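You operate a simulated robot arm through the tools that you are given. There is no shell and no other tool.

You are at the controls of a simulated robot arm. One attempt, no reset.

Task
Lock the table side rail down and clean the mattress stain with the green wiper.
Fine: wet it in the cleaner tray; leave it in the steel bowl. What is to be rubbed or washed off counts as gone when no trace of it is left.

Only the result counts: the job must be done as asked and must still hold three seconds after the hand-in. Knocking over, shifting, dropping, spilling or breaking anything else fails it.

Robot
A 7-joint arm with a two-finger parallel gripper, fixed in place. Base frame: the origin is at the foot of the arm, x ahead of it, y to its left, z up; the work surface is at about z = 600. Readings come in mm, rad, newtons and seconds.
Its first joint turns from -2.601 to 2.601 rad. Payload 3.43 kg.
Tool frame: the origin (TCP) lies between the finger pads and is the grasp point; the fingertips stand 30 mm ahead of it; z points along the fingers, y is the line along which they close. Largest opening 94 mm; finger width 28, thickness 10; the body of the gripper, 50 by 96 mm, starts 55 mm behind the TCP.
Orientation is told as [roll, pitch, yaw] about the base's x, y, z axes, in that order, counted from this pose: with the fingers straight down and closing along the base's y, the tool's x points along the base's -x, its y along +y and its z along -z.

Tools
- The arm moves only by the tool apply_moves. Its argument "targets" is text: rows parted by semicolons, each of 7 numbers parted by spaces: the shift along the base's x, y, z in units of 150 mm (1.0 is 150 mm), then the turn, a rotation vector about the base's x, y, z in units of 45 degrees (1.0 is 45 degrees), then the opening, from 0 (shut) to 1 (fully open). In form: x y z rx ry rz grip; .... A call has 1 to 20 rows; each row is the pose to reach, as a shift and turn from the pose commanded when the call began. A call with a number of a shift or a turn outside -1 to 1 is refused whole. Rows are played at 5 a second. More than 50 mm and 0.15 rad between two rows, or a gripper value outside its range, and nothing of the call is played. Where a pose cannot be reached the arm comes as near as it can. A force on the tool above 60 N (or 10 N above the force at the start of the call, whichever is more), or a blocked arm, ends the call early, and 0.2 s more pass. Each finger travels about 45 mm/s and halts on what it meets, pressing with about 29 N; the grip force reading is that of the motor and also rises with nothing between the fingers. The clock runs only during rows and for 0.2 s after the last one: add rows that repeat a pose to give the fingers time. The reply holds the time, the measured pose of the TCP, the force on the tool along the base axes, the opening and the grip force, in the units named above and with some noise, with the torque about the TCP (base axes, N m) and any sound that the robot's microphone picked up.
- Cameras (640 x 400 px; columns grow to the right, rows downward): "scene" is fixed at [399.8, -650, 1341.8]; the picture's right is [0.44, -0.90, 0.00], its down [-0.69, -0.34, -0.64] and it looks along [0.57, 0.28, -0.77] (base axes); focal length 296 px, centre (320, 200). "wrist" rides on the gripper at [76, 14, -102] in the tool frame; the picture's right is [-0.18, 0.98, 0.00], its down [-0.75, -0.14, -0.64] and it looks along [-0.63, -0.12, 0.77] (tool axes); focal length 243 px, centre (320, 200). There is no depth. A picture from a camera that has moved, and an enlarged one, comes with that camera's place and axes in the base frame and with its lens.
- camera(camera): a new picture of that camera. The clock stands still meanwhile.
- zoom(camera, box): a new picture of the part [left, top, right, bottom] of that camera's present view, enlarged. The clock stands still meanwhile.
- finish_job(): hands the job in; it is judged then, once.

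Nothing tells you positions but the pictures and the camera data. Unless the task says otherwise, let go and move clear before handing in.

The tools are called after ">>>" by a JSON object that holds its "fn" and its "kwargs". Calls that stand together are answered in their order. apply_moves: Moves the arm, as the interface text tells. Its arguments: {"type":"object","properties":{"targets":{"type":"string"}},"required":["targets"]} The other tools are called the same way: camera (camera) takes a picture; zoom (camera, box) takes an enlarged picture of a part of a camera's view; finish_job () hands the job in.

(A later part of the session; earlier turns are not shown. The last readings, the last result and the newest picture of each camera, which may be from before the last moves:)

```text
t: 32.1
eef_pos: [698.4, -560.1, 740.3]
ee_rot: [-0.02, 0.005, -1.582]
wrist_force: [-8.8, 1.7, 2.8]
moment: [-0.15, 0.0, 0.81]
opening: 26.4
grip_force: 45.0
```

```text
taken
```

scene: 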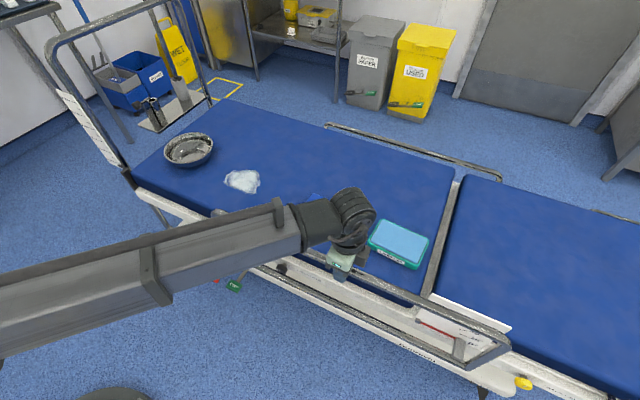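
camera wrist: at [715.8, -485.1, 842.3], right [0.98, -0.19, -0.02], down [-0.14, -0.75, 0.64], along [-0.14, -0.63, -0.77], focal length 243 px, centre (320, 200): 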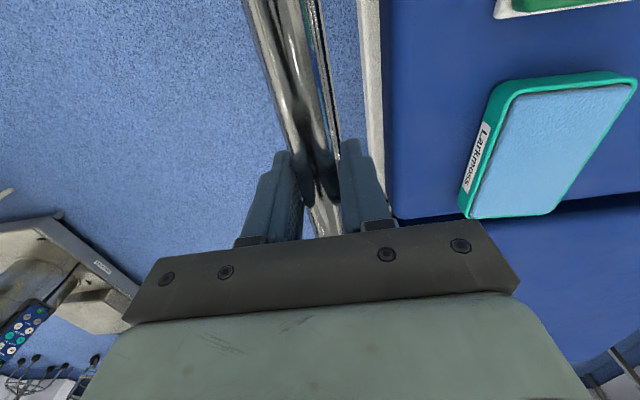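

The rail is sliding straight down with the gripper. I'll continue.

>>> {"fn": "apply_moves", "kwargs": {"targets": "0 0 -0.12 0 0 0 0.1; 0 0 -0.24 0 0 0 0.1; 0 0 -0.36 0 0 0 0.1; 0 0 -0.48 0 0 0 0.1; 0 0 -0.6 0 0 0 0.1; 0 0 -0.7 0 0 0 0.1; 0 0 -0.7 0 0 0 0.1"}}

>>> {"fn": "camera", "kwargs": {"camera": "wrist"}}

>>> {"fn": "camera", "kwargs": {"camera": "scene"}}

```text
t: 33.7
eef_pos: [698.4, -560.3, 634.2]
ee_rot: [-0.019, 0.002, -1.58]
wrist_force: [-14.2, -4.2, 1.9]
moment: [0.5, 0.04, 0.78]
opening: 26.2
grip_force: 45.1
```

```text
taken
camera wrist: at [715.7, -485.1, 736.9], right [0.98, -0.2, -0.02], down [-0.14, -0.75, 0.64], along [-0.14, -0.63, -0.77], focal length 243 px, centre (320, 200)
```

wrist: 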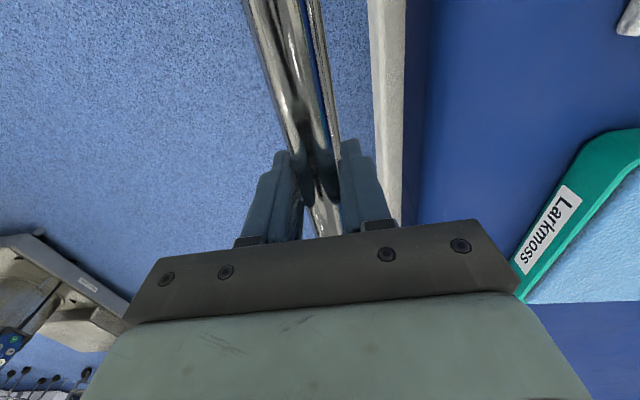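

```text
taken
```

scene: 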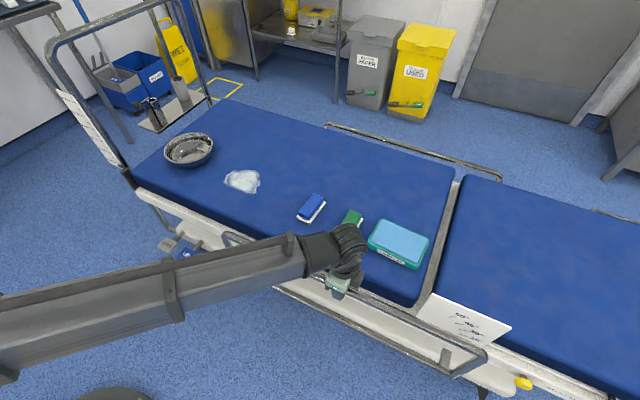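

The rail is well down at z≈634. I'll keep going slowly to the end stop.

>>> {"fn": "apply_moves", "kwargs": {"targets": "0 0 -0.06 0 0 0 0.1; 0 0 -0.12 0 0 0 0.1; 0 0 -0.18 0 0 0 0.1; 0 0 -0.24 0 0 0 0.1; 0 0 -0.3 0 0 0 0.1; 0 0 -0.36 0 0 0 0.1; 0 0 -0.4 0 0 0 0.1"}}

>>> {"fn": "camera", "kwargs": {"camera": "scene"}}

```text
t: 35.3
eef_pos: [699.3, -562.1, 575.4]
ee_rot: [-0.019, 0.002, -1.582]
wrist_force: [-12.0, -2.3, 5.2]
moment: [-0.91, -0.02, 0.83]
opening: 26.0
grip_force: 45.8
```

```text
taken
```

scene: 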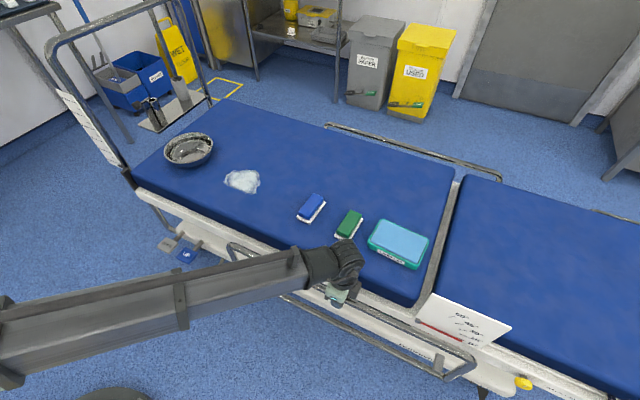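

No end stop yet at z≈575. I'll creep further in small steps.

>>> {"fn": "apply_moves", "kwargs": {"targets": "0 0 -0.03 0 0 0 0.1; 0 0 -0.06 0 0 0 0.1; 0 0 -0.09 0 0 0 0.1; 0 0 -0.12 0 0 0 0.1; 0 0 -0.15 0 0 0 0.1"}}

>>> {"fn": "camera", "kwargs": {"camera": "wrist"}}

```text
t: 36.5
eef_pos: [697.7, -559.4, 553.4]
ee_rot: [-0.017, 0.001, -1.582]
wrist_force: [-9.8, 0.4, 35.2]
moment: [0.02, -0.05, 0.89]
opening: 26.7
grip_force: 45.2
```

```text
taken
camera wrist: at [715.2, -484.4, 655.9], right [0.98, -0.19, -0.02], down [-0.14, -0.75, 0.64], along [-0.14, -0.63, -0.77], focal length 243 px, centre (320, 200)
```

wrist: 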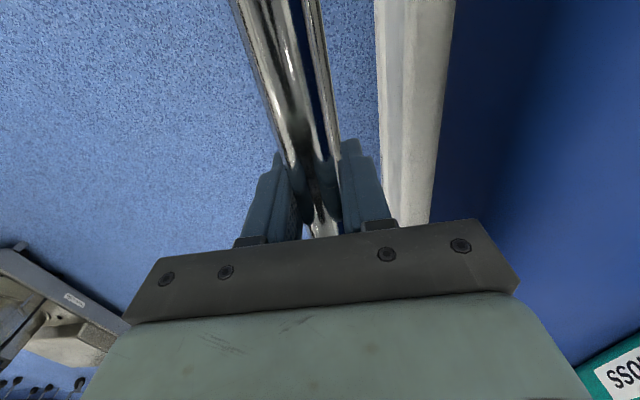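

The upward force rose to 35 N, so either the rail has reached its stop or the palm is near the mattress. I'll check from the scene camera.

>>> {"fn": "camera", "kwargs": {"camera": "scene"}}

>>> {"fn": "zoom", "kwargs": {"camera": "scene", "box": [280, 230, 500, 390]}}

>>> {"fn": "zoom", "kwargs": {"camera": "scene", "box": [200, 210, 360, 310]}}

```text
taken
```

scene: 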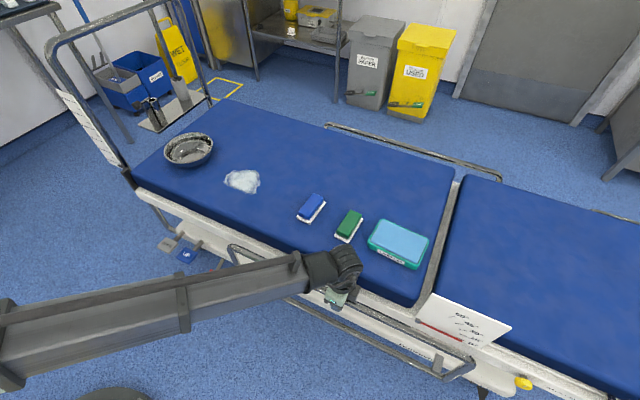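

```text
2.50 times, centred on (390, 310) of scene
camera zoom: at [399.8, -650.0, 1341.8], right [0.44, -0.9, 0.0], down [-0.69, -0.34, -0.64], along [0.57, 0.28, -0.77], focal length 741 px, centre (145, -75)
```

zoom: 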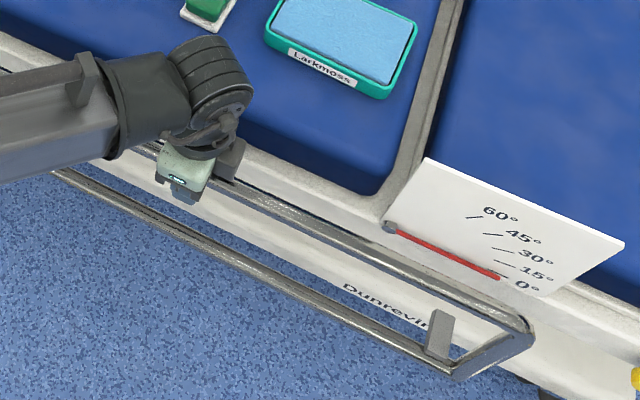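

```text
4.00 times, centred on (280, 260) of scene
camera zoom: at [399.8, -650.0, 1341.8], right [0.44, -0.9, 0.0], down [-0.69, -0.34, -0.64], along [0.57, 0.28, -0.77], focal length 1186 px, centre (480, -40)
```

zoom: 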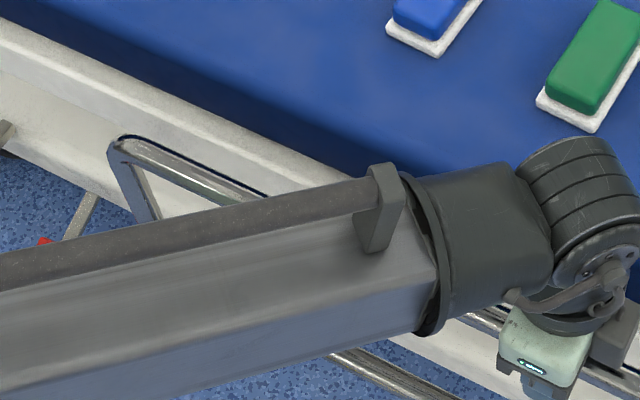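

The left and right rail ends look slightly different in height. I'll check both ends closely.

>>> {"fn": "zoom", "kwargs": {"camera": "scene", "box": [430, 330, 510, 380]}}

>>> {"fn": "zoom", "kwargs": {"camera": "scene", "box": [210, 225, 290, 275]}}

>>> {"fn": "zoom", "kwargs": {"camera": "scene", "box": [310, 260, 390, 310]}}

```text
8.00 times, centred on (470, 355) of scene
camera zoom: at [399.8, -650.0, 1341.8], right [0.44, -0.9, 0.0], down [-0.69, -0.34, -0.64], along [0.57, 0.28, -0.77], focal length 2372 px, centre (-880, -1040)
```

zoom: 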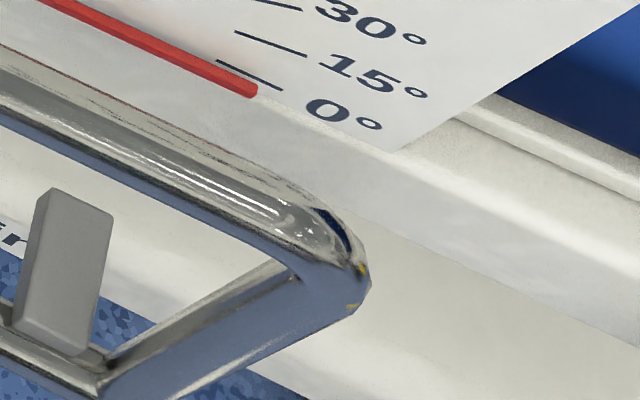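

```text
8.00 times, centred on (250, 250) of scene
camera zoom: at [399.8, -650.0, 1341.8], right [0.44, -0.9, 0.0], down [-0.69, -0.34, -0.64], along [0.57, 0.28, -0.77], focal length 2372 px, centre (880, -200)
```

zoom: 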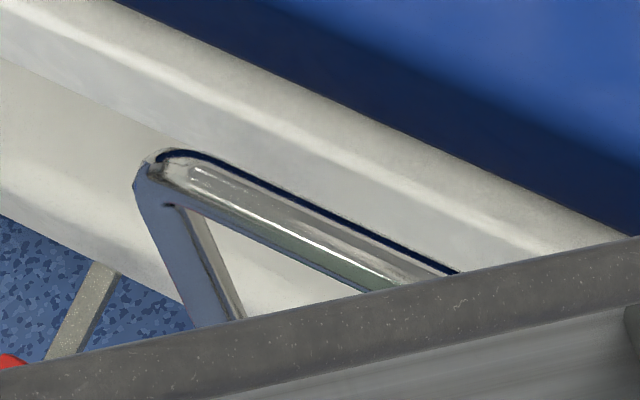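

```text
8.00 times, centred on (350, 285) of scene
camera zoom: at [399.8, -650.0, 1341.8], right [0.44, -0.9, 0.0], down [-0.69, -0.34, -0.64], along [0.57, 0.28, -0.77], focal length 2372 px, centre (80, -480)
```

zoom: 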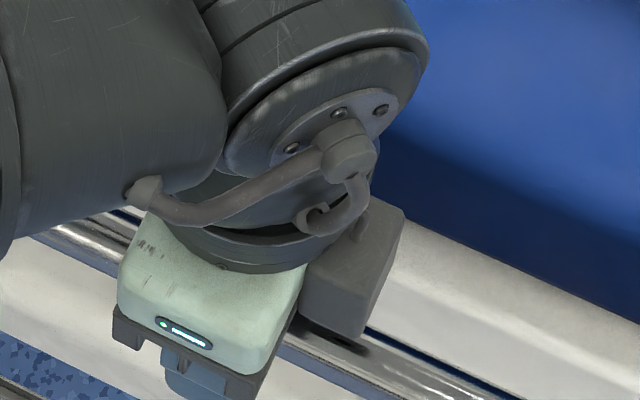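

Measured properly, both ends have dropped about 230 mm, so the rail is level. I'll press a few mm more to confirm the hard stop.

>>> {"fn": "apply_moves", "kwargs": {"targets": "0 0 -0.015 0 0 0 0.1; 0 0 -0.03 0 0 0 0.1; 0 0 -0.03 0 0 0 0.1"}}

>>> {"fn": "zoom", "kwargs": {"camera": "wrist", "box": [220, 100, 420, 225]}}

```text
t: 37.3
eef_pos: [698.3, -559.6, 549.1]
ee_rot: [-0.019, 0.003, -1.581]
wrist_force: [-9.4, 1.3, 36.1]
moment: [0.06, -0.11, 0.82]
opening: 26.5
grip_force: 45.0
```

```text
3.20 times, centred on (320, 162) of wrist
camera zoom: at [715.2, -484.5, 651.2], right [0.98, -0.19, -0.02], down [-0.14, -0.75, 0.64], along [-0.14, -0.63, -0.77], focal length 776 px, centre (320, 320)
```

zoom: 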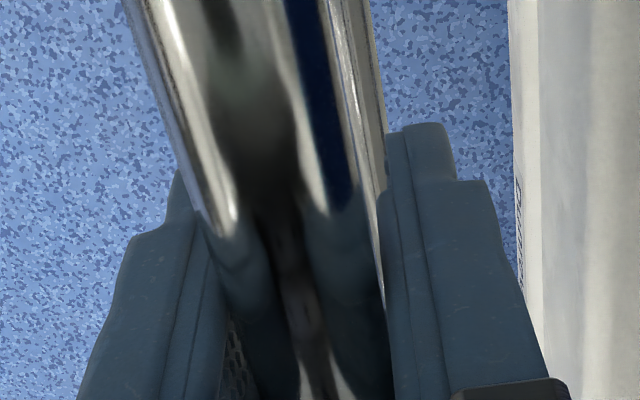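

The force stayed at 36 N while the gripper slid along the bar, so the rail is on its lower stop. I'll open a little to clear the frame, rise, and go back to the knob.

>>> {"fn": "apply_moves", "kwargs": {"targets": "0 0 0 0 0 0 0.45; 0 0 0 0 0 0 0.45; 0 0 0.15 0 0 0 0.45; 0 0 0.4 0 0 0 0.45; 0 0 0.7 0 0 0 0.45; 0 0 1 0 0 0 0.45; 0 0 1 0 0 0 0.45"}}

>>> {"fn": "camera", "kwargs": {"camera": "scene"}}

```text
t: 38.9
eef_pos: [698.8, -560.6, 697.3]
ee_rot: [-0.02, 0.003, -1.581]
wrist_force: [-0.5, -0.5, 0.3]
moment: [0.03, 0.02, 0.0]
opening: 42.3
grip_force: 0.1
```

```text
taken
```

scene: 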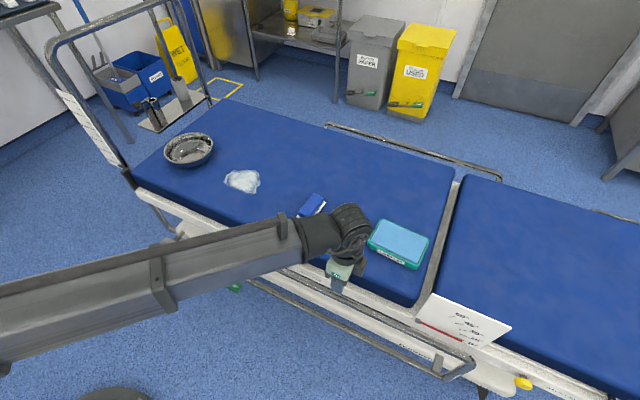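

The rail stays down. I'll reverse the reorientation: yaw back and withdraw to x≈590, then pitch to horizontal at the knob.

>>> {"fn": "apply_moves", "kwargs": {"targets": "-0.12 0.1 0 0 0 0.17 0.6; -0.25 0.2 0 0 0 0.34 0.6; -0.4 0.3 0 0 0 0.51 0.6; -0.55 0.4 0 0 0 0.68 0.6; -0.7 0.5 0 0 0 0.85 0.6; -0.72 0.6 0 0 0 1 0.6; -0.72 0.6 0 0 0 1 0.6"}}

>>> {"fn": "apply_moves", "kwargs": {"targets": "0 0.15 0 0 0 0.17 0.6; 0 0.3 0 0 0 0.34 0.6; 0 0.45 0 0 0 0.51 0.6; 0 0.6 0 0 0 0.68 0.6; 0 0.75 0 0 0 0.85 0.6; 0 0.8 0 0.024 0 1 0.6; 0 0.8 0 0.024 0 1 0.6"}}

>>> {"fn": "apply_moves", "kwargs": {"targets": "0 0 -0.1 0 -0.17 0 0.6; 0 0 -0.2 0 -0.34 0 0.6; 0 0 -0.3 0 -0.51 0 0.6; 0 0 -0.4 0 -0.68 0 0.6; 0 0 -0.5 0 -0.85 0 0.6; 0 0 -0.6 0 -1 0 0.6; 0 0 -0.6 0 -1 0 0.6"}}

```text
t: 40.5
eef_pos: [589.8, -471.2, 696.5]
ee_rot: [-0.018, 0.004, -0.794]
wrist_force: [-0.1, -0.7, 0.0]
moment: [0.02, 0.03, 0.02]
opening: 56.3
grip_force: 0.0
```

```text
t: 42.1
eef_pos: [590.6, -351.2, 698.2]
ee_rot: [-0.002, 0.011, -0.008]
wrist_force: [-0.4, -0.6, 0.0]
moment: [0.01, 0.02, 0.02]
opening: 56.2
grip_force: 0.1
```

```text
t: 43.7
eef_pos: [591.0, -351.2, 606.7]
ee_rot: [0.007, -0.777, -0.016]
wrist_force: [1.1, 0.1, 0.1]
moment: [0.02, 0.02, 0.0]
opening: 56.4
grip_force: 0.0
```

>>> {"fn": "apply_moves", "kwargs": {"targets": "0 0 -0.14 0 -0.17 0 0.6; 0 0 -0.28 0 -0.34 0 0.6; 0 0 -0.42 0 -0.51 0 0.6; 0 0 -0.56 0 -0.68 0 0.6; 0 0 -0.7 0 -0.85 0 0.6; 0.1 0 -0.81 0 -1 0 0.6; 0.2 0 -0.81 0 -1 0 0.6; 0.2 0 -0.81 0 -1 0 0.6"}}

>>> {"fn": "camera", "kwargs": {"camera": "wrist"}}

>>> {"fn": "camera", "kwargs": {"camera": "scene"}}

```text
t: 45.5
eef_pos: [619.6, -351.2, 486.0]
ee_rot: [0.841, -1.556, -0.844]
wrist_force: [0.5, 0.3, -0.3]
moment: [0.04, 0.0, 0.0]
opening: 56.3
grip_force: 0.1
```

```text
taken
camera wrist: at [517.2, -335.6, 410.8], right [0.0, 0.98, 0.19], down [-0.64, -0.15, 0.76], along [0.77, -0.13, 0.62], focal length 243 px, centre (320, 200)
```

wrist: 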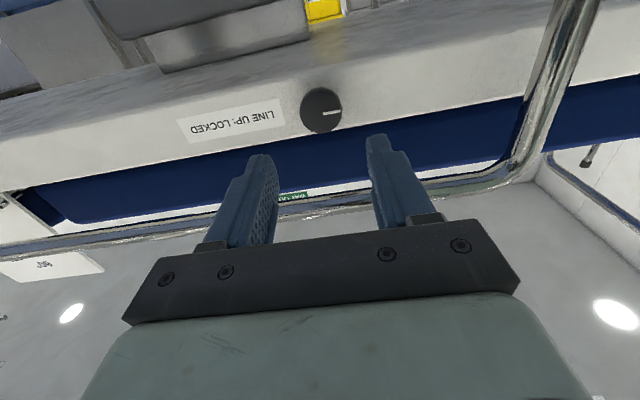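

```text
taken
```

scene: 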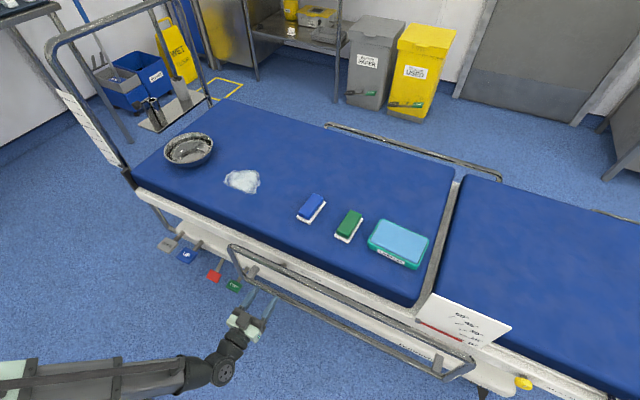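

The rail is down, the knob sits inside the loop's opening, and its line points sideways. I'll move in and grip.

>>> {"fn": "apply_moves", "kwargs": {"targets": "0.2 0 -0.003 0 0 0 0.6; 0.4 0 -0.007 0 0 0 0.6; 0.63 0 -0.01 0 0 0 0.6; 0.63 0 -0.01 0 0 0 0.2; 0.63 0 -0.01 0 0 0 0.2; 0.63 0 -0.01 0 0 0 0.2"}}

>>> {"fn": "apply_moves", "kwargs": {"targets": "0 0 0 0.15 0 0 0.2; 0 0 0 0.3 0 0 0.2; 0 0 0 0.45 0 0 0.2; 0 0 0 0.6 0 0 0.2; 0 0 0 0.75 0 0 0.2; 0 0 0 0.9 0 0 0.2; 0 0 0 1 0 0 0.2; 0 0 0 1 0 0 0.2"}}

>>> {"fn": "zoom", "kwargs": {"camera": "wrist", "box": [220, 100, 420, 225]}}

```text
t: 46.9
eef_pos: [715.0, -350.2, 483.6]
ee_rot: [0.801, -1.557, -0.802]
wrist_force: [11.2, 5.2, 1.4]
moment: [0.01, 0.47, -0.09]
opening: 37.0
grip_force: 45.6
```

```text
t: 48.7
eef_pos: [714.5, -350.5, 484.7]
ee_rot: [1.555, -0.773, -1.556]
wrist_force: [20.2, 11.7, 0.3]
moment: [-0.02, 0.09, 0.41]
opening: 37.0
grip_force: 44.9
```

```text
3.20 times, centred on (320, 162) of wrist
camera zoom: at [612.3, -286.4, 442.4], right [0.0, 0.56, 0.83], down [-0.63, -0.64, 0.43], along [0.77, -0.53, 0.35], focal length 776 px, centre (320, 320)
```

zoom: 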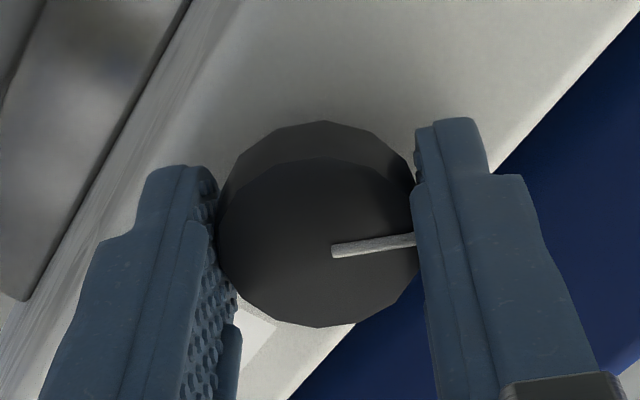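

The knob followed for 45° and I'll turn it the rest of the way.

>>> {"fn": "apply_moves", "kwargs": {"targets": "0 0 0 0.15 0 0 0.2; 0 0 0 0.3 0 0 0.2; 0 0 0 0.45 0 0 0.2; 0 0 0 0.6 0 0 0.2; 0 0 0 0.75 0 0 0.2; 0 0 0 0.9 0 0 0.2; 0 0 0 1 0 0 0.2; 0 0 0 1 0 0 0.2"}}

>>> {"fn": "zoom", "kwargs": {"camera": "wrist", "box": [220, 100, 420, 225]}}

```text
t: 50.5
eef_pos: [714.5, -349.1, 485.5]
ee_rot: [1.567, 0.011, -1.56]
wrist_force: [27.4, 15.3, 2.3]
moment: [-0.39, -0.26, -0.28]
opening: 37.1
grip_force: 44.7
```

```text
3.20 times, centred on (320, 162) of wrist
camera zoom: at [612.2, -275.3, 500.0], right [0.0, -0.2, 0.98], down [-0.63, -0.76, -0.15], along [0.77, -0.62, -0.13], focal length 776 px, centre (320, 320)
```

zoom: 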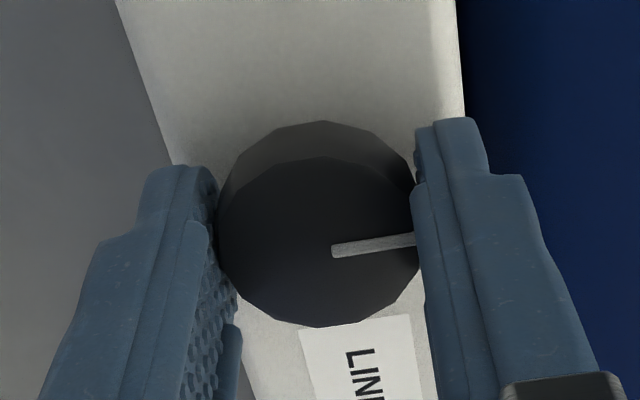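

The line points up and torque is starting to build. I'll nudge a bit further to seat it on the stop.

>>> {"fn": "apply_moves", "kwargs": {"targets": "0 0 0 0.1 0 0 0.2; 0 0 0 0.2 0 0 0.2; 0 0 0 0.2 0 0 0.2"}}

>>> {"fn": "zoom", "kwargs": {"camera": "wrist", "box": [220, 100, 420, 225]}}

```text
t: 51.3
eef_pos: [714.8, -351.9, 484.6]
ee_rot: [1.569, 0.169, -1.565]
wrist_force: [2.7, -5.3, 1.4]
moment: [-0.74, -0.03, -0.07]
opening: 37.5
grip_force: 44.9
```

```text
3.20 times, centred on (320, 162) of wrist
camera zoom: at [611.6, -279.8, 511.6], right [0.0, -0.35, 0.94], down [-0.64, -0.72, -0.27], along [0.77, -0.6, -0.22], focal length 776 px, centre (320, 320)
```

zoom: 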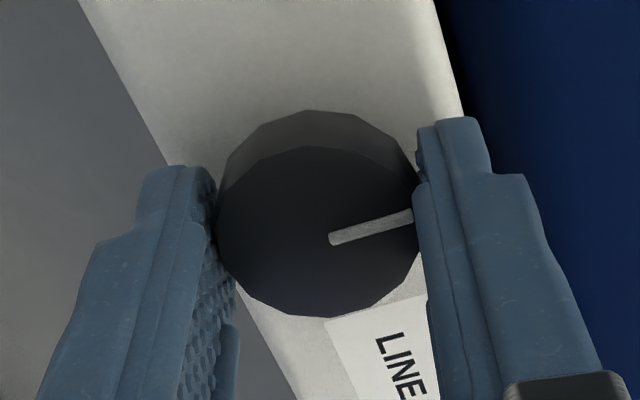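

The fingers slipped at the stop and the line is up, so the rail is locked down. I'll release and back away.

>>> {"fn": "apply_moves", "kwargs": {"targets": "0 0 0 0 0 0 0.6; 0 0 0 0 0 0 0.6; -0.2 0 0 0 0 0 0.6; -0.4 0 0 0 0 0 0.6; -0.63 0 0 0 0 0 0.6; -0.63 0 0 -0.17 0 0 0.6; -0.63 0 0 -0.34 0 0 0.6; -0.63 0 0 -0.51 0 0 0.6; -0.63 0 0 -0.68 0 0 0.6; -0.63 0 0 -0.85 0 0 0.6; -0.63 0 0 -1 0 0 0.6; -0.63 0 0 -1 0 0 0.6"}}

>>> {"fn": "apply_moves", "kwargs": {"targets": "0 0 0 -0.17 0 0 0.6; 0 0 0 -0.34 0 0 0.6; 0 0 0 -0.51 0 0 0.6; 0 0 0 -0.68 0 0 0.6; 0 0 0 -0.85 0 0 0.6; 0 0 0 -1 0 0 0.6; 0 0 0 -1.0 0 0 0.6"}}

>>> {"fn": "camera", "kwargs": {"camera": "wrist"}}

>>> {"fn": "camera", "kwargs": {"camera": "scene"}}

```text
t: 53.9
eef_pos: [620.2, -350.5, 485.1]
ee_rot: [1.56, -0.62, -1.557]
wrist_force: [1.1, 0.1, -0.4]
moment: [-0.01, 0.01, 0.0]
opening: 56.3
grip_force: 0.1
```

```text
t: 55.5
eef_pos: [621.0, -349.4, 484.6]
ee_rot: [1.508, -1.408, -1.509]
wrist_force: [-0.2, 0.2, 0.4]
moment: [-0.01, 0.01, 0.0]
opening: 56.4
grip_force: 0.0
```

```text
taken
camera wrist: at [517.7, -323.7, 413.0], right [0.0, 0.94, 0.34], down [-0.63, -0.26, 0.73], along [0.77, -0.22, 0.59], focal length 243 px, centre (320, 200)
```

wrist: 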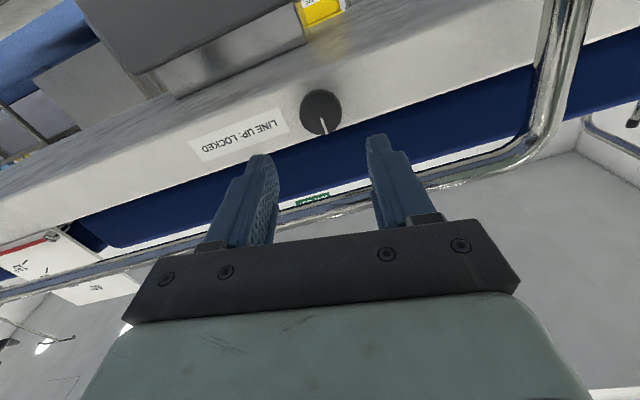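

```text
taken
```

scene: 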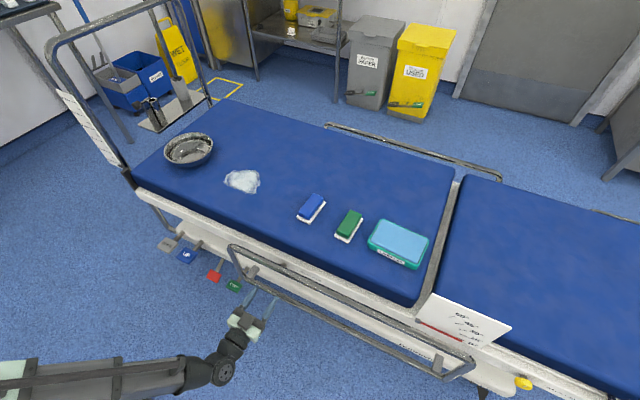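

The rail is down and the knob's line is up, so it is locked. Next is the green wiper: I'll rise clear, tilt the tool to 45° for reach, and get a closer view of wiper and tray.

>>> {"fn": "apply_moves", "kwargs": {"targets": "-0.1 0 0.2 -0.1 0 0 0.8; -0.2 0 0.45 -0.207 0 0 0.8; -0.2 0 0.7 -0.207 0 0 0.8; -0.2 0 1 -0.207 0 0 0.8; -0.2 0 1 -0.207 0 0 0.8"}}

>>> {"fn": "apply_moves", "kwargs": {"targets": "0 -0.05 0.2 0 0.17 0 0.8; 0 -0.1 0.4 0 0.34 0 0.8; 0 -0.15 0.6 0 0.51 0 0.8; 0 -0.2 0.8 0 0.68 0 0.8; 0 -0.3 1 0 0.85 0 0.8; 0 -0.4 1 0 1 0 0.8; 0 -0.5 1 0 1 0 0.8"}}

>>> {"fn": "apply_moves", "kwargs": {"targets": "0.2 -0.1 0.1 0 0.17 0 0.8; 0.4 -0.2 0.2 0 0.34 0 0.8; 0.6 -0.3 0.2 0 0.51 0 0.8; 0.8 -0.4 0.2 0 0.68 0 0.8; 1 -0.5 0.2 0 0.85 0 0.8; 1 -0.5 0.2 0 1 0 0.8; 1 -0.5 0.2 0 1 0 0.8"}}

>>> {"fn": "camera", "kwargs": {"camera": "wrist"}}

```text
t: 56.7
eef_pos: [591.5, -350.7, 635.3]
ee_rot: [0.468, -1.558, -0.468]
wrist_force: [-0.4, 1.0, -0.3]
moment: [0.0, 0.02, 0.01]
opening: 74.9
grip_force: 0.1
```

```text
t: 58.3
eef_pos: [591.5, -426.0, 785.6]
ee_rot: [0.003, -0.774, -0.009]
wrist_force: [0.8, -0.1, -0.8]
moment: [0.04, -0.02, 0.02]
opening: 75.3
grip_force: 0.1
```

```text
t: 59.9
eef_pos: [740.6, -499.7, 814.9]
ee_rot: [-0.002, 0.011, -0.005]
wrist_force: [-0.1, 0.4, 0.4]
moment: [-0.02, 0.05, 0.02]
opening: 75.2
grip_force: 0.1
```

```text
taken
camera wrist: at [666.1, -485.6, 917.7], right [0.19, 0.98, 0.0], down [0.76, -0.14, 0.63], along [0.62, -0.12, -0.77], focal length 243 px, centre (320, 200)
```

wrist: 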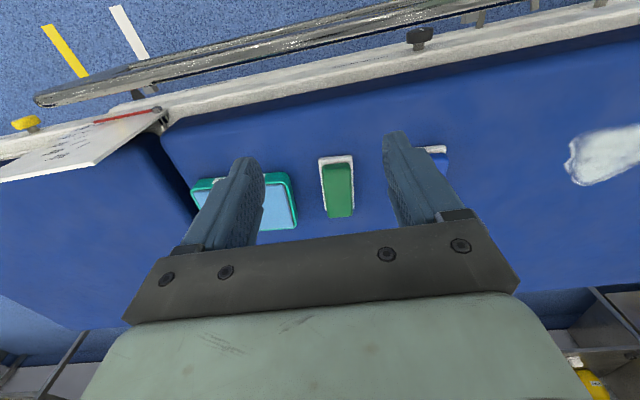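

>>> {"fn": "zoom", "kwargs": {"camera": "wrist", "box": [290, 130, 386, 190]}}

>>> {"fn": "zoom", "kwargs": {"camera": "wrist", "box": [290, 170, 386, 230]}}

>>> {"fn": "zoom", "kwargs": {"camera": "wrist", "box": [180, 160, 308, 240]}}

>>> {"fn": "zoom", "kwargs": {"camera": "scene", "box": [360, 210, 440, 275]}}

```text
6.67 times, centred on (338, 160) of wrist
camera zoom: at [666.1, -485.6, 917.7], right [0.19, 0.98, 0.0], down [0.76, -0.14, 0.63], along [0.62, -0.12, -0.77], focal length 1618 px, centre (200, 467)
```

zoom: 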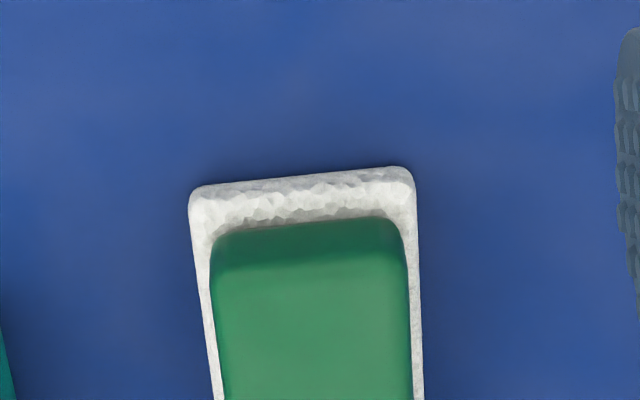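

```text
6.67 times, centred on (338, 200) of wrist
camera zoom: at [666.1, -485.6, 917.7], right [0.19, 0.98, 0.0], down [0.76, -0.14, 0.63], along [0.62, -0.12, -0.77], focal length 1618 px, centre (200, 200)
```

zoom: 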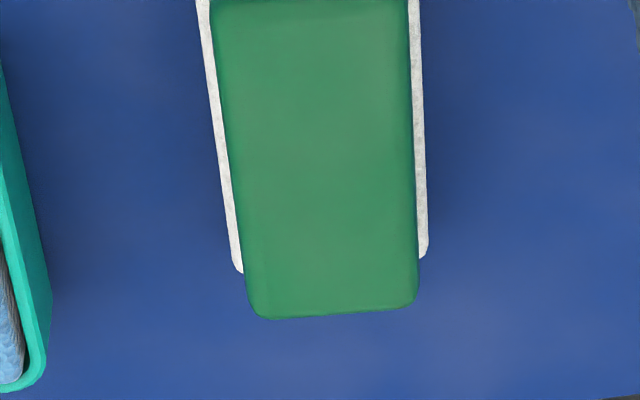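

```text
5.00 times, centred on (244, 200) of wrist
camera zoom: at [666.1, -485.6, 917.7], right [0.19, 0.98, 0.0], down [0.76, -0.14, 0.63], along [0.62, -0.12, -0.77], focal length 1213 px, centre (700, 200)
```

zoom: 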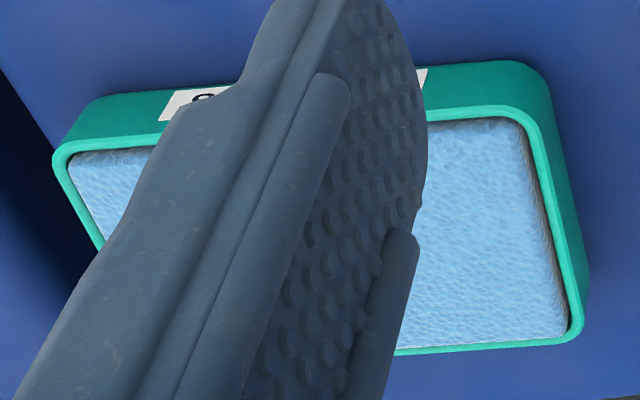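

```text
6.15 times, centred on (400, 242) of scene
camera zoom: at [399.8, -650.0, 1341.8], right [0.44, -0.9, 0.0], down [-0.69, -0.34, -0.64], along [0.57, 0.28, -0.77], focal length 1824 px, centre (-172, -62)
```

zoom: 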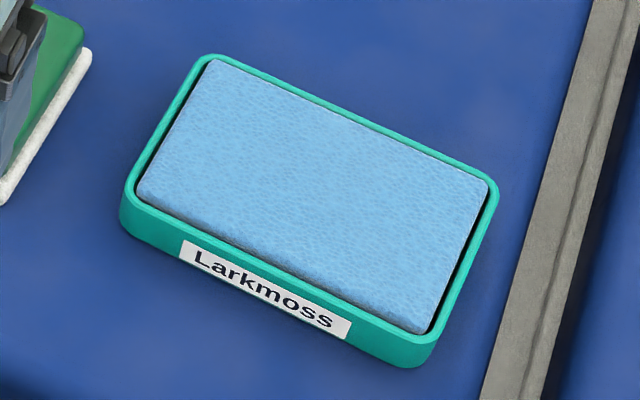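

The wiper pad is about 103×46 mm, centred near (892, -501), and the green handle is about 40 mm wide with its top at z≈632. I need to know whether the sponge sits above the tray rim.

>>> {"fn": "zoom", "kwargs": {"camera": "wrist", "box": [260, 170, 308, 200]}}

>>> {"fn": "zoom", "kwargs": {"camera": "wrist", "box": [260, 205, 308, 235]}}

>>> {"fn": "zoom", "kwargs": {"camera": "scene", "box": [365, 225, 413, 255]}}

>>> {"fn": "zoom", "kwargs": {"camera": "scene", "box": [395, 230, 443, 270]}}

```text
13.33 times, centred on (284, 185) of wrist
camera zoom: at [666.1, -485.6, 917.7], right [0.19, 0.98, 0.0], down [0.76, -0.14, 0.63], along [0.62, -0.12, -0.77], focal length 3235 px, centre (800, 400)
```

zoom: 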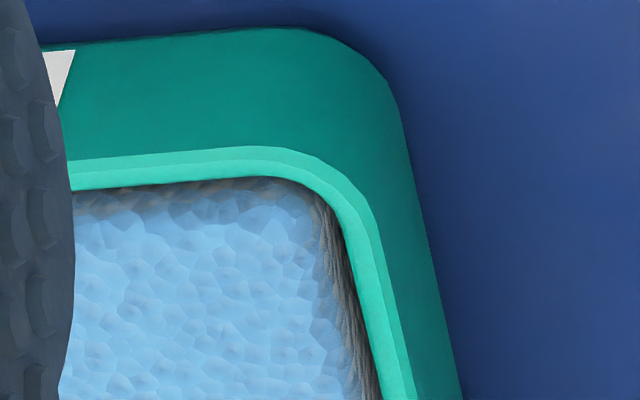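

```text
13.33 times, centred on (284, 220) of wrist
camera zoom: at [666.1, -485.6, 917.7], right [0.19, 0.98, 0.0], down [0.76, -0.14, 0.63], along [0.62, -0.12, -0.77], focal length 3235 px, centre (800, -67)
```

zoom: 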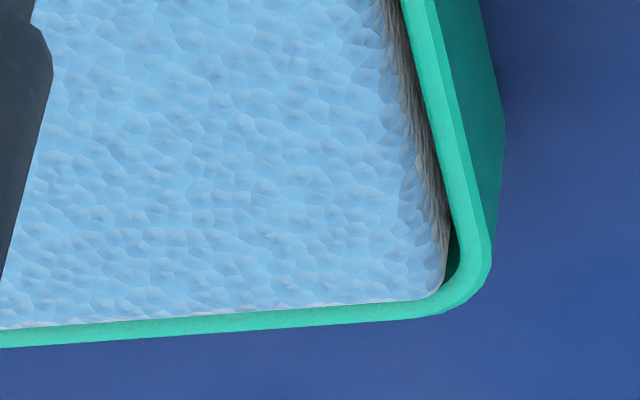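

```text
13.33 times, centred on (389, 240) of scene
camera zoom: at [399.8, -650.0, 1341.8], right [0.44, -0.9, 0.0], down [-0.69, -0.34, -0.64], along [0.57, 0.28, -0.77], focal length 3953 px, centre (-600, -333)
```

zoom: 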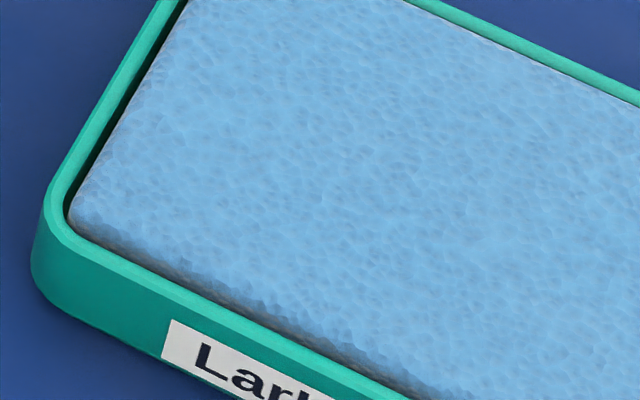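

```text
10.00 times, centred on (419, 250) of scene
camera zoom: at [399.8, -650.0, 1341.8], right [0.44, -0.9, 0.0], down [-0.69, -0.34, -0.64], along [0.57, 0.28, -0.77], focal length 2965 px, centre (-670, -300)
```

zoom: 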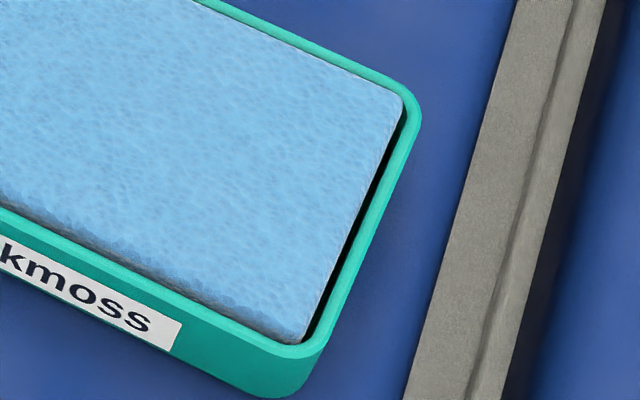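

The sponge clearly stands proud of the rim, so the wiper can be pressed flat across it. Before grasping I'll test the arm's reach over the tray with the tool tilted 45°.

>>> {"fn": "apply_moves", "kwargs": {"targets": "0.1 -0.14 0 0 -0.15 0 0.9; 0.2 -0.28 0 0 -0.3 0 0.9; 0.3 -0.42 0 0 -0.45 0 0.9; 0.4 -0.56 0 0 -0.6 0 0.9; 0.5 -0.7 0 0 -0.75 0 0.9; 0.7 -0.85 -0.1 0 -0.9 0 0.9; 0.9 -1 -0.2 0 -1 0 0.9; 0.9 -1 -0.4 0 -1 0 0.9; 0.9 -1 -0.6 0 -1 0 0.9; 0.9 -1 -0.8 0 -1 0 0.9; 0.9 -1 -0.8 0 -1 0 0.9"}}

>>> {"fn": "camera", "kwargs": {"camera": "wrist"}}

>>> {"fn": "camera", "kwargs": {"camera": "scene"}}

```text
t: 62.3
eef_pos: [876.0, -650.6, 693.4]
ee_rot: [0.001, -0.774, -0.008]
wrist_force: [-0.5, -0.2, -0.4]
moment: [-0.03, -0.02, -0.02]
opening: 84.6
grip_force: 0.0
```

```text
taken
camera wrist: at [749.5, -636.4, 713.8], right [0.14, 0.98, 0.13], down [0.09, -0.14, 0.99], along [0.99, -0.12, -0.11], focal length 243 px, centre (320, 200)
```

wrist: 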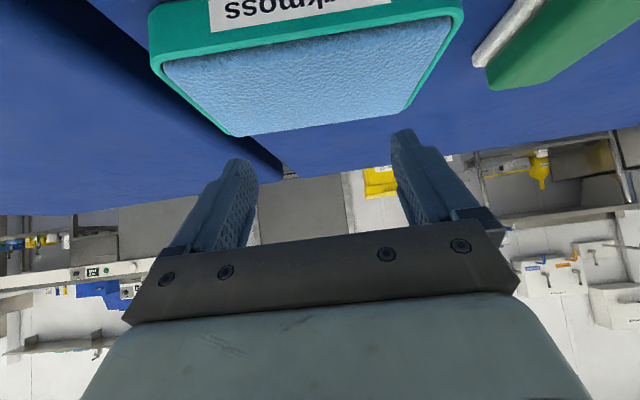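

```text
taken
```

scene: 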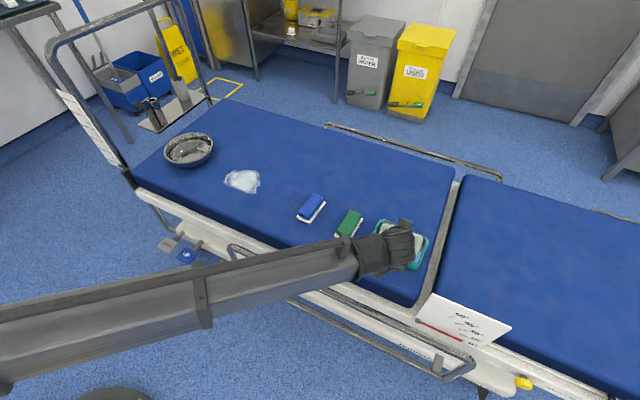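

Reach at 45° is fine. I'll test whether a gentler 30° tilt also reaches here at the working height.

>>> {"fn": "apply_moves", "kwargs": {"targets": "0 0 0 0 0.11 0 0.9; 0 0 0 0 0.22 0 0.9; 0 0 0 0 0.33 0 0.9; 0 0 0 0 0.33 0 0.9"}}

```text
t: 63.3
eef_pos: [875.1, -650.6, 694.4]
ee_rot: [0.001, -0.514, -0.007]
wrist_force: [0.0, -0.4, -0.8]
moment: [0.03, 0.0, -0.01]
opening: 84.5
grip_force: 0.0
```

>>> {"fn": "apply_moves", "kwargs": {"targets": "0 0 -0.05 0 0.11 0 0.9; 0 0 -0.1 0 0.22 0 0.9; 0 0 -0.1 0 0.22 0 0.9"}}

>>> {"fn": "camera", "kwargs": {"camera": "wrist"}}

```text
t: 64.1
eef_pos: [874.8, -650.3, 679.6]
ee_rot: [0.0, -0.342, -0.003]
wrist_force: [-0.1, -0.5, 0.5]
moment: [0.0, 0.01, 0.0]
opening: 84.6
grip_force: 0.0
```

```text
taken
camera wrist: at [769.6, -635.3, 750.6], right [0.18, 0.98, 0.06], down [0.49, -0.14, 0.86], along [0.85, -0.12, -0.51], focal length 243 px, centre (320, 200)
```

wrist: 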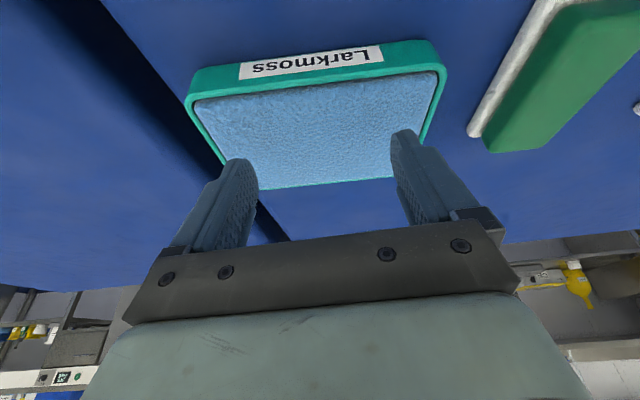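

A 20° tilt reaches too, and the sponge top comes out near z≈639. I'll use the 20° tilt throughout; now I'll rise and move over the green wiper.

>>> {"fn": "apply_moves", "kwargs": {"targets": "0 0.05 0.2 0 0 0 0.9; 0 0.3 0.3 0 0 0 0.9; 0.03 0.55 0.3 0 0 -0.04 0.9; 0.06 0.8 0.3 0 0 -0.083 0.9; 0.06 0.99 0.25 0 0 -0.083 0.9; 0.06 0.99 0.2 0 0 -0.083 0.9; 0.06 0.99 0.2 0 0 -0.083 0.9"}}

>>> {"fn": "camera", "kwargs": {"camera": "wrist"}}

>>> {"fn": "zoom", "kwargs": {"camera": "wrist", "box": [240, 0, 432, 120]}}

```text
t: 65.7
eef_pos: [885.2, -502.3, 709.5]
ee_rot: [-0.002, -0.343, -0.071]
wrist_force: [-1.0, -0.1, -0.6]
moment: [-0.01, -0.01, -0.01]
opening: 84.6
grip_force: 0.0
```

```text
taken
camera wrist: at [780.2, -480.1, 780.7], right [0.24, 0.97, 0.06], down [0.48, -0.18, 0.86], along [0.84, -0.18, -0.51], focal length 243 px, centre (320, 200)
```

wrist: 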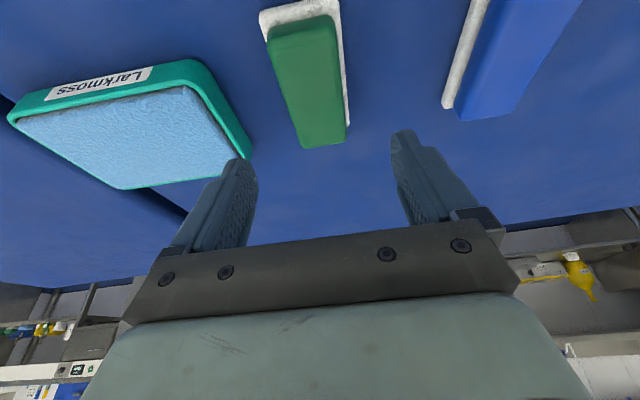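

```text
3.33 times, centred on (336, 60) of wrist
camera zoom: at [780.2, -480.1, 780.7], right [0.24, 0.97, 0.06], down [0.48, -0.18, 0.86], along [0.84, -0.18, -0.51], focal length 809 px, centre (267, 667)
```

zoom: 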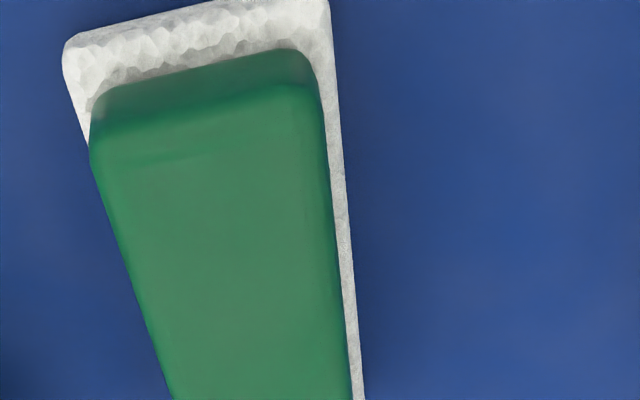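

The wiper centre checks out at about (892, -502), aligned with the gripper. I'll descend to z≈643 and close on the handle.

>>> {"fn": "apply_moves", "kwargs": {"targets": "0 0 -0.2 0 0 0 0.9; 0 0 -0.35 0 0 0 0.9; 0 0 -0.44 0 0 0 0.9; 0 0 -0.44 0 0 0 0.9"}}

>>> {"fn": "camera", "kwargs": {"camera": "wrist"}}

>>> {"fn": "zoom", "kwargs": {"camera": "scene", "box": [300, 190, 400, 252]}}

```text
t: 66.7
eef_pos: [884.8, -501.9, 645.1]
ee_rot: [0.0, -0.342, -0.071]
wrist_force: [1.4, -0.5, 0.3]
moment: [-0.03, -0.02, 0.0]
opening: 84.6
grip_force: 0.0
```

```text
taken
camera wrist: at [780.0, -480.1, 715.3], right [0.24, 0.97, 0.06], down [0.48, -0.18, 0.86], along [0.84, -0.18, -0.51], focal length 243 px, centre (320, 200)
```

wrist: 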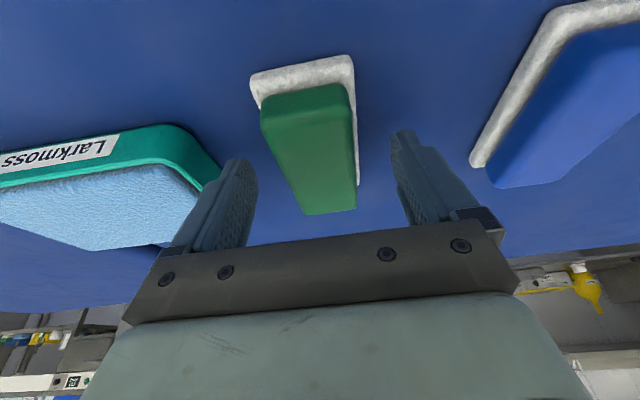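

```text
6.40 times, centred on (350, 221) of scene
camera zoom: at [399.8, -650.0, 1341.8], right [0.44, -0.9, 0.0], down [-0.69, -0.34, -0.64], along [0.57, 0.28, -0.77], focal length 1897 px, centre (128, 66)
```

zoom: 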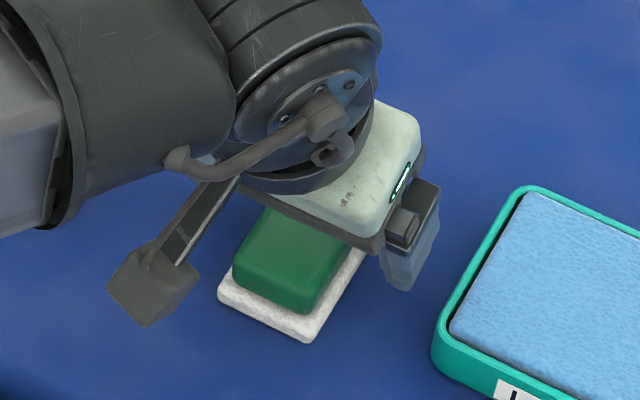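

>>> {"fn": "apply_moves", "kwargs": {"targets": "0 0 -0.014 0 0 0 0.6; 0 0 -0.014 0 0 0 0.4; 0 0 -0.014 0 0 0 0.3; 0 0 -0.014 0 0 0 0.25; 0 0 -0.014 0 0 0 0.25"}}

>>> {"fn": "camera", "kwargs": {"camera": "wrist"}}

>>> {"fn": "zoom", "kwargs": {"camera": "scene", "box": [300, 190, 400, 252]}}

```text
t: 67.9
eef_pos: [885.2, -501.2, 643.1]
ee_rot: [-0.002, -0.344, -0.071]
wrist_force: [1.3, -0.9, 1.7]
moment: [0.02, -0.05, 0.0]
opening: 48.9
grip_force: 28.9
```

```text
taken
camera wrist: at [779.8, -480.1, 713.0], right [0.24, 0.97, 0.06], down [0.48, -0.18, 0.86], along [0.84, -0.18, -0.51], focal length 243 px, centre (320, 200)
```

wrist: 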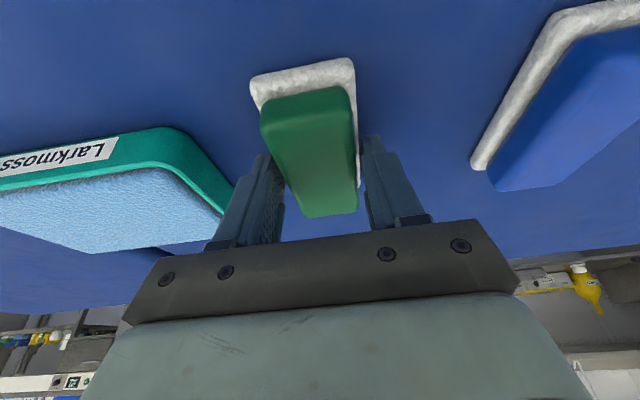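

```text
6.40 times, centred on (350, 221) of scene
camera zoom: at [399.8, -650.0, 1341.8], right [0.44, -0.9, 0.0], down [-0.69, -0.34, -0.64], along [0.57, 0.28, -0.77], focal length 1897 px, centre (128, 66)
```

zoom: 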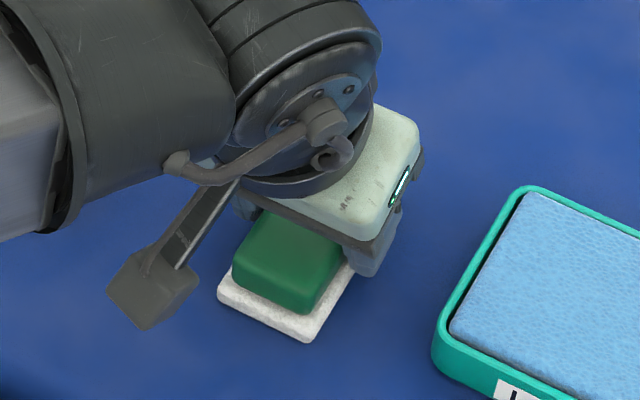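

>>> {"fn": "apply_moves", "kwargs": {"targets": "0 0 0 0 0 0 0.25; 0 0 0 0 0 0 0.25"}}

>>> {"fn": "zoom", "kwargs": {"camera": "wrist", "box": [224, 50, 416, 250]}}

```text
t: 68.5
eef_pos: [884.3, -502.4, 643.3]
ee_rot: [0.0, -0.343, -0.071]
wrist_force: [-0.7, -0.2, 1.2]
moment: [-0.03, -0.01, -0.02]
opening: 49.1
grip_force: 29.0
```

```text
2.00 times, centred on (320, 150) of wrist
camera zoom: at [779.8, -480.1, 713.0], right [0.24, 0.97, 0.06], down [0.48, -0.18, 0.86], along [0.84, -0.18, -0.51], focal length 485 px, centre (320, 300)
```

zoom: 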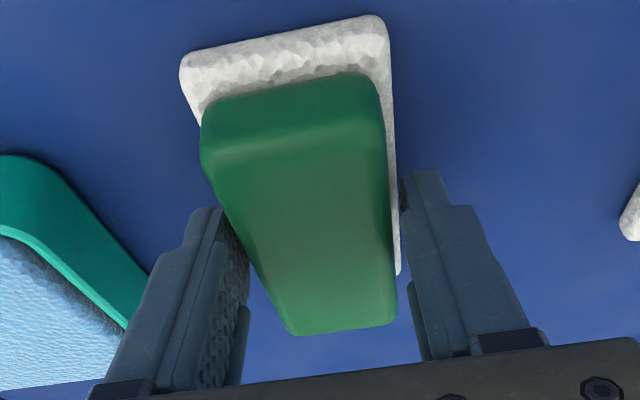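

The fingers stopped at 49 mm, against the pad's edges rather than the handle. I'll open slightly, rise 8 mm and close on the handle itself.

>>> {"fn": "apply_moves", "kwargs": {"targets": "0 0 0 0 0 0 0.65; 0 0 0 0 0 0 0.65; 0 0 0.055 0 0 0 0.65; 0 0 0.055 0 0 0 0.25; 0 0 0.055 0 0 0 0.25; 0 0 0.055 0 0 0 0.25; 0 0 0.055 0 0 0 0.25"}}

>>> {"fn": "zoom", "kwargs": {"camera": "wrist", "box": [224, 50, 416, 250]}}

```text
t: 70.1
eef_pos: [884.3, -502.6, 650.8]
ee_rot: [0.001, -0.344, -0.071]
wrist_force: [-0.2, -0.2, -0.7]
moment: [-0.02, -0.01, 0.01]
opening: 40.8
grip_force: 29.1
```

```text
2.00 times, centred on (320, 150) of wrist
camera zoom: at [779.5, -480.4, 721.0], right [0.24, 0.97, 0.06], down [0.48, -0.18, 0.86], along [0.84, -0.18, -0.51], focal length 485 px, centre (320, 300)
```

zoom: 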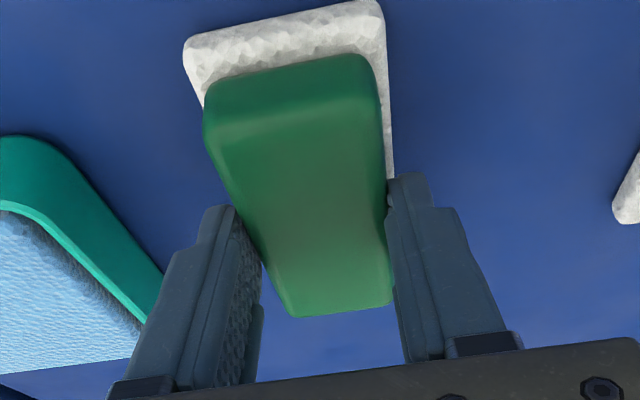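

Now it holds the handle at 40.8 mm. I'll lift and check the grip.

>>> {"fn": "apply_moves", "kwargs": {"targets": "0 0 0.1 0 0 0 0.2; 0 0 0.25 0 0 0 0.2; 0 0 0.45 0 0 0 0.2; 0 0 0.45 0 0 0 0.2"}}

>>> {"fn": "camera", "kwargs": {"camera": "wrist"}}

>>> {"fn": "zoom", "kwargs": {"camera": "scene", "box": [300, 180, 440, 267]}}

```text
t: 71.1
eef_pos: [884.6, -501.0, 717.7]
ee_rot: [0.0, -0.343, -0.073]
wrist_force: [0.4, 0.0, -0.7]
moment: [-0.01, -0.02, -0.02]
opening: 41.1
grip_force: 29.3
```

```text
taken
camera wrist: at [779.8, -480.6, 788.2], right [0.24, 0.97, 0.06], down [0.48, -0.18, 0.86], along [0.84, -0.18, -0.51], focal length 243 px, centre (320, 200)
```

wrist: 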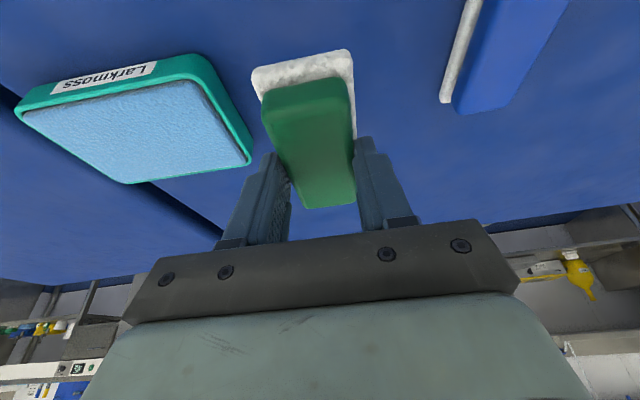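

```text
4.57 times, centred on (370, 224) of scene
camera zoom: at [399.8, -650.0, 1341.8], right [0.44, -0.9, 0.0], down [-0.69, -0.34, -0.64], along [0.57, 0.28, -0.77], focal length 1355 px, centre (91, 93)
```

zoom: 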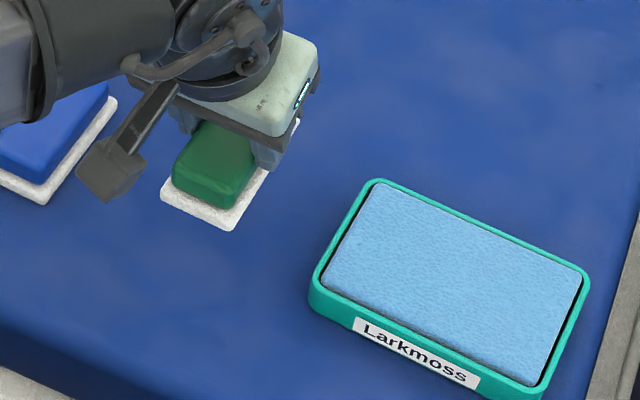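

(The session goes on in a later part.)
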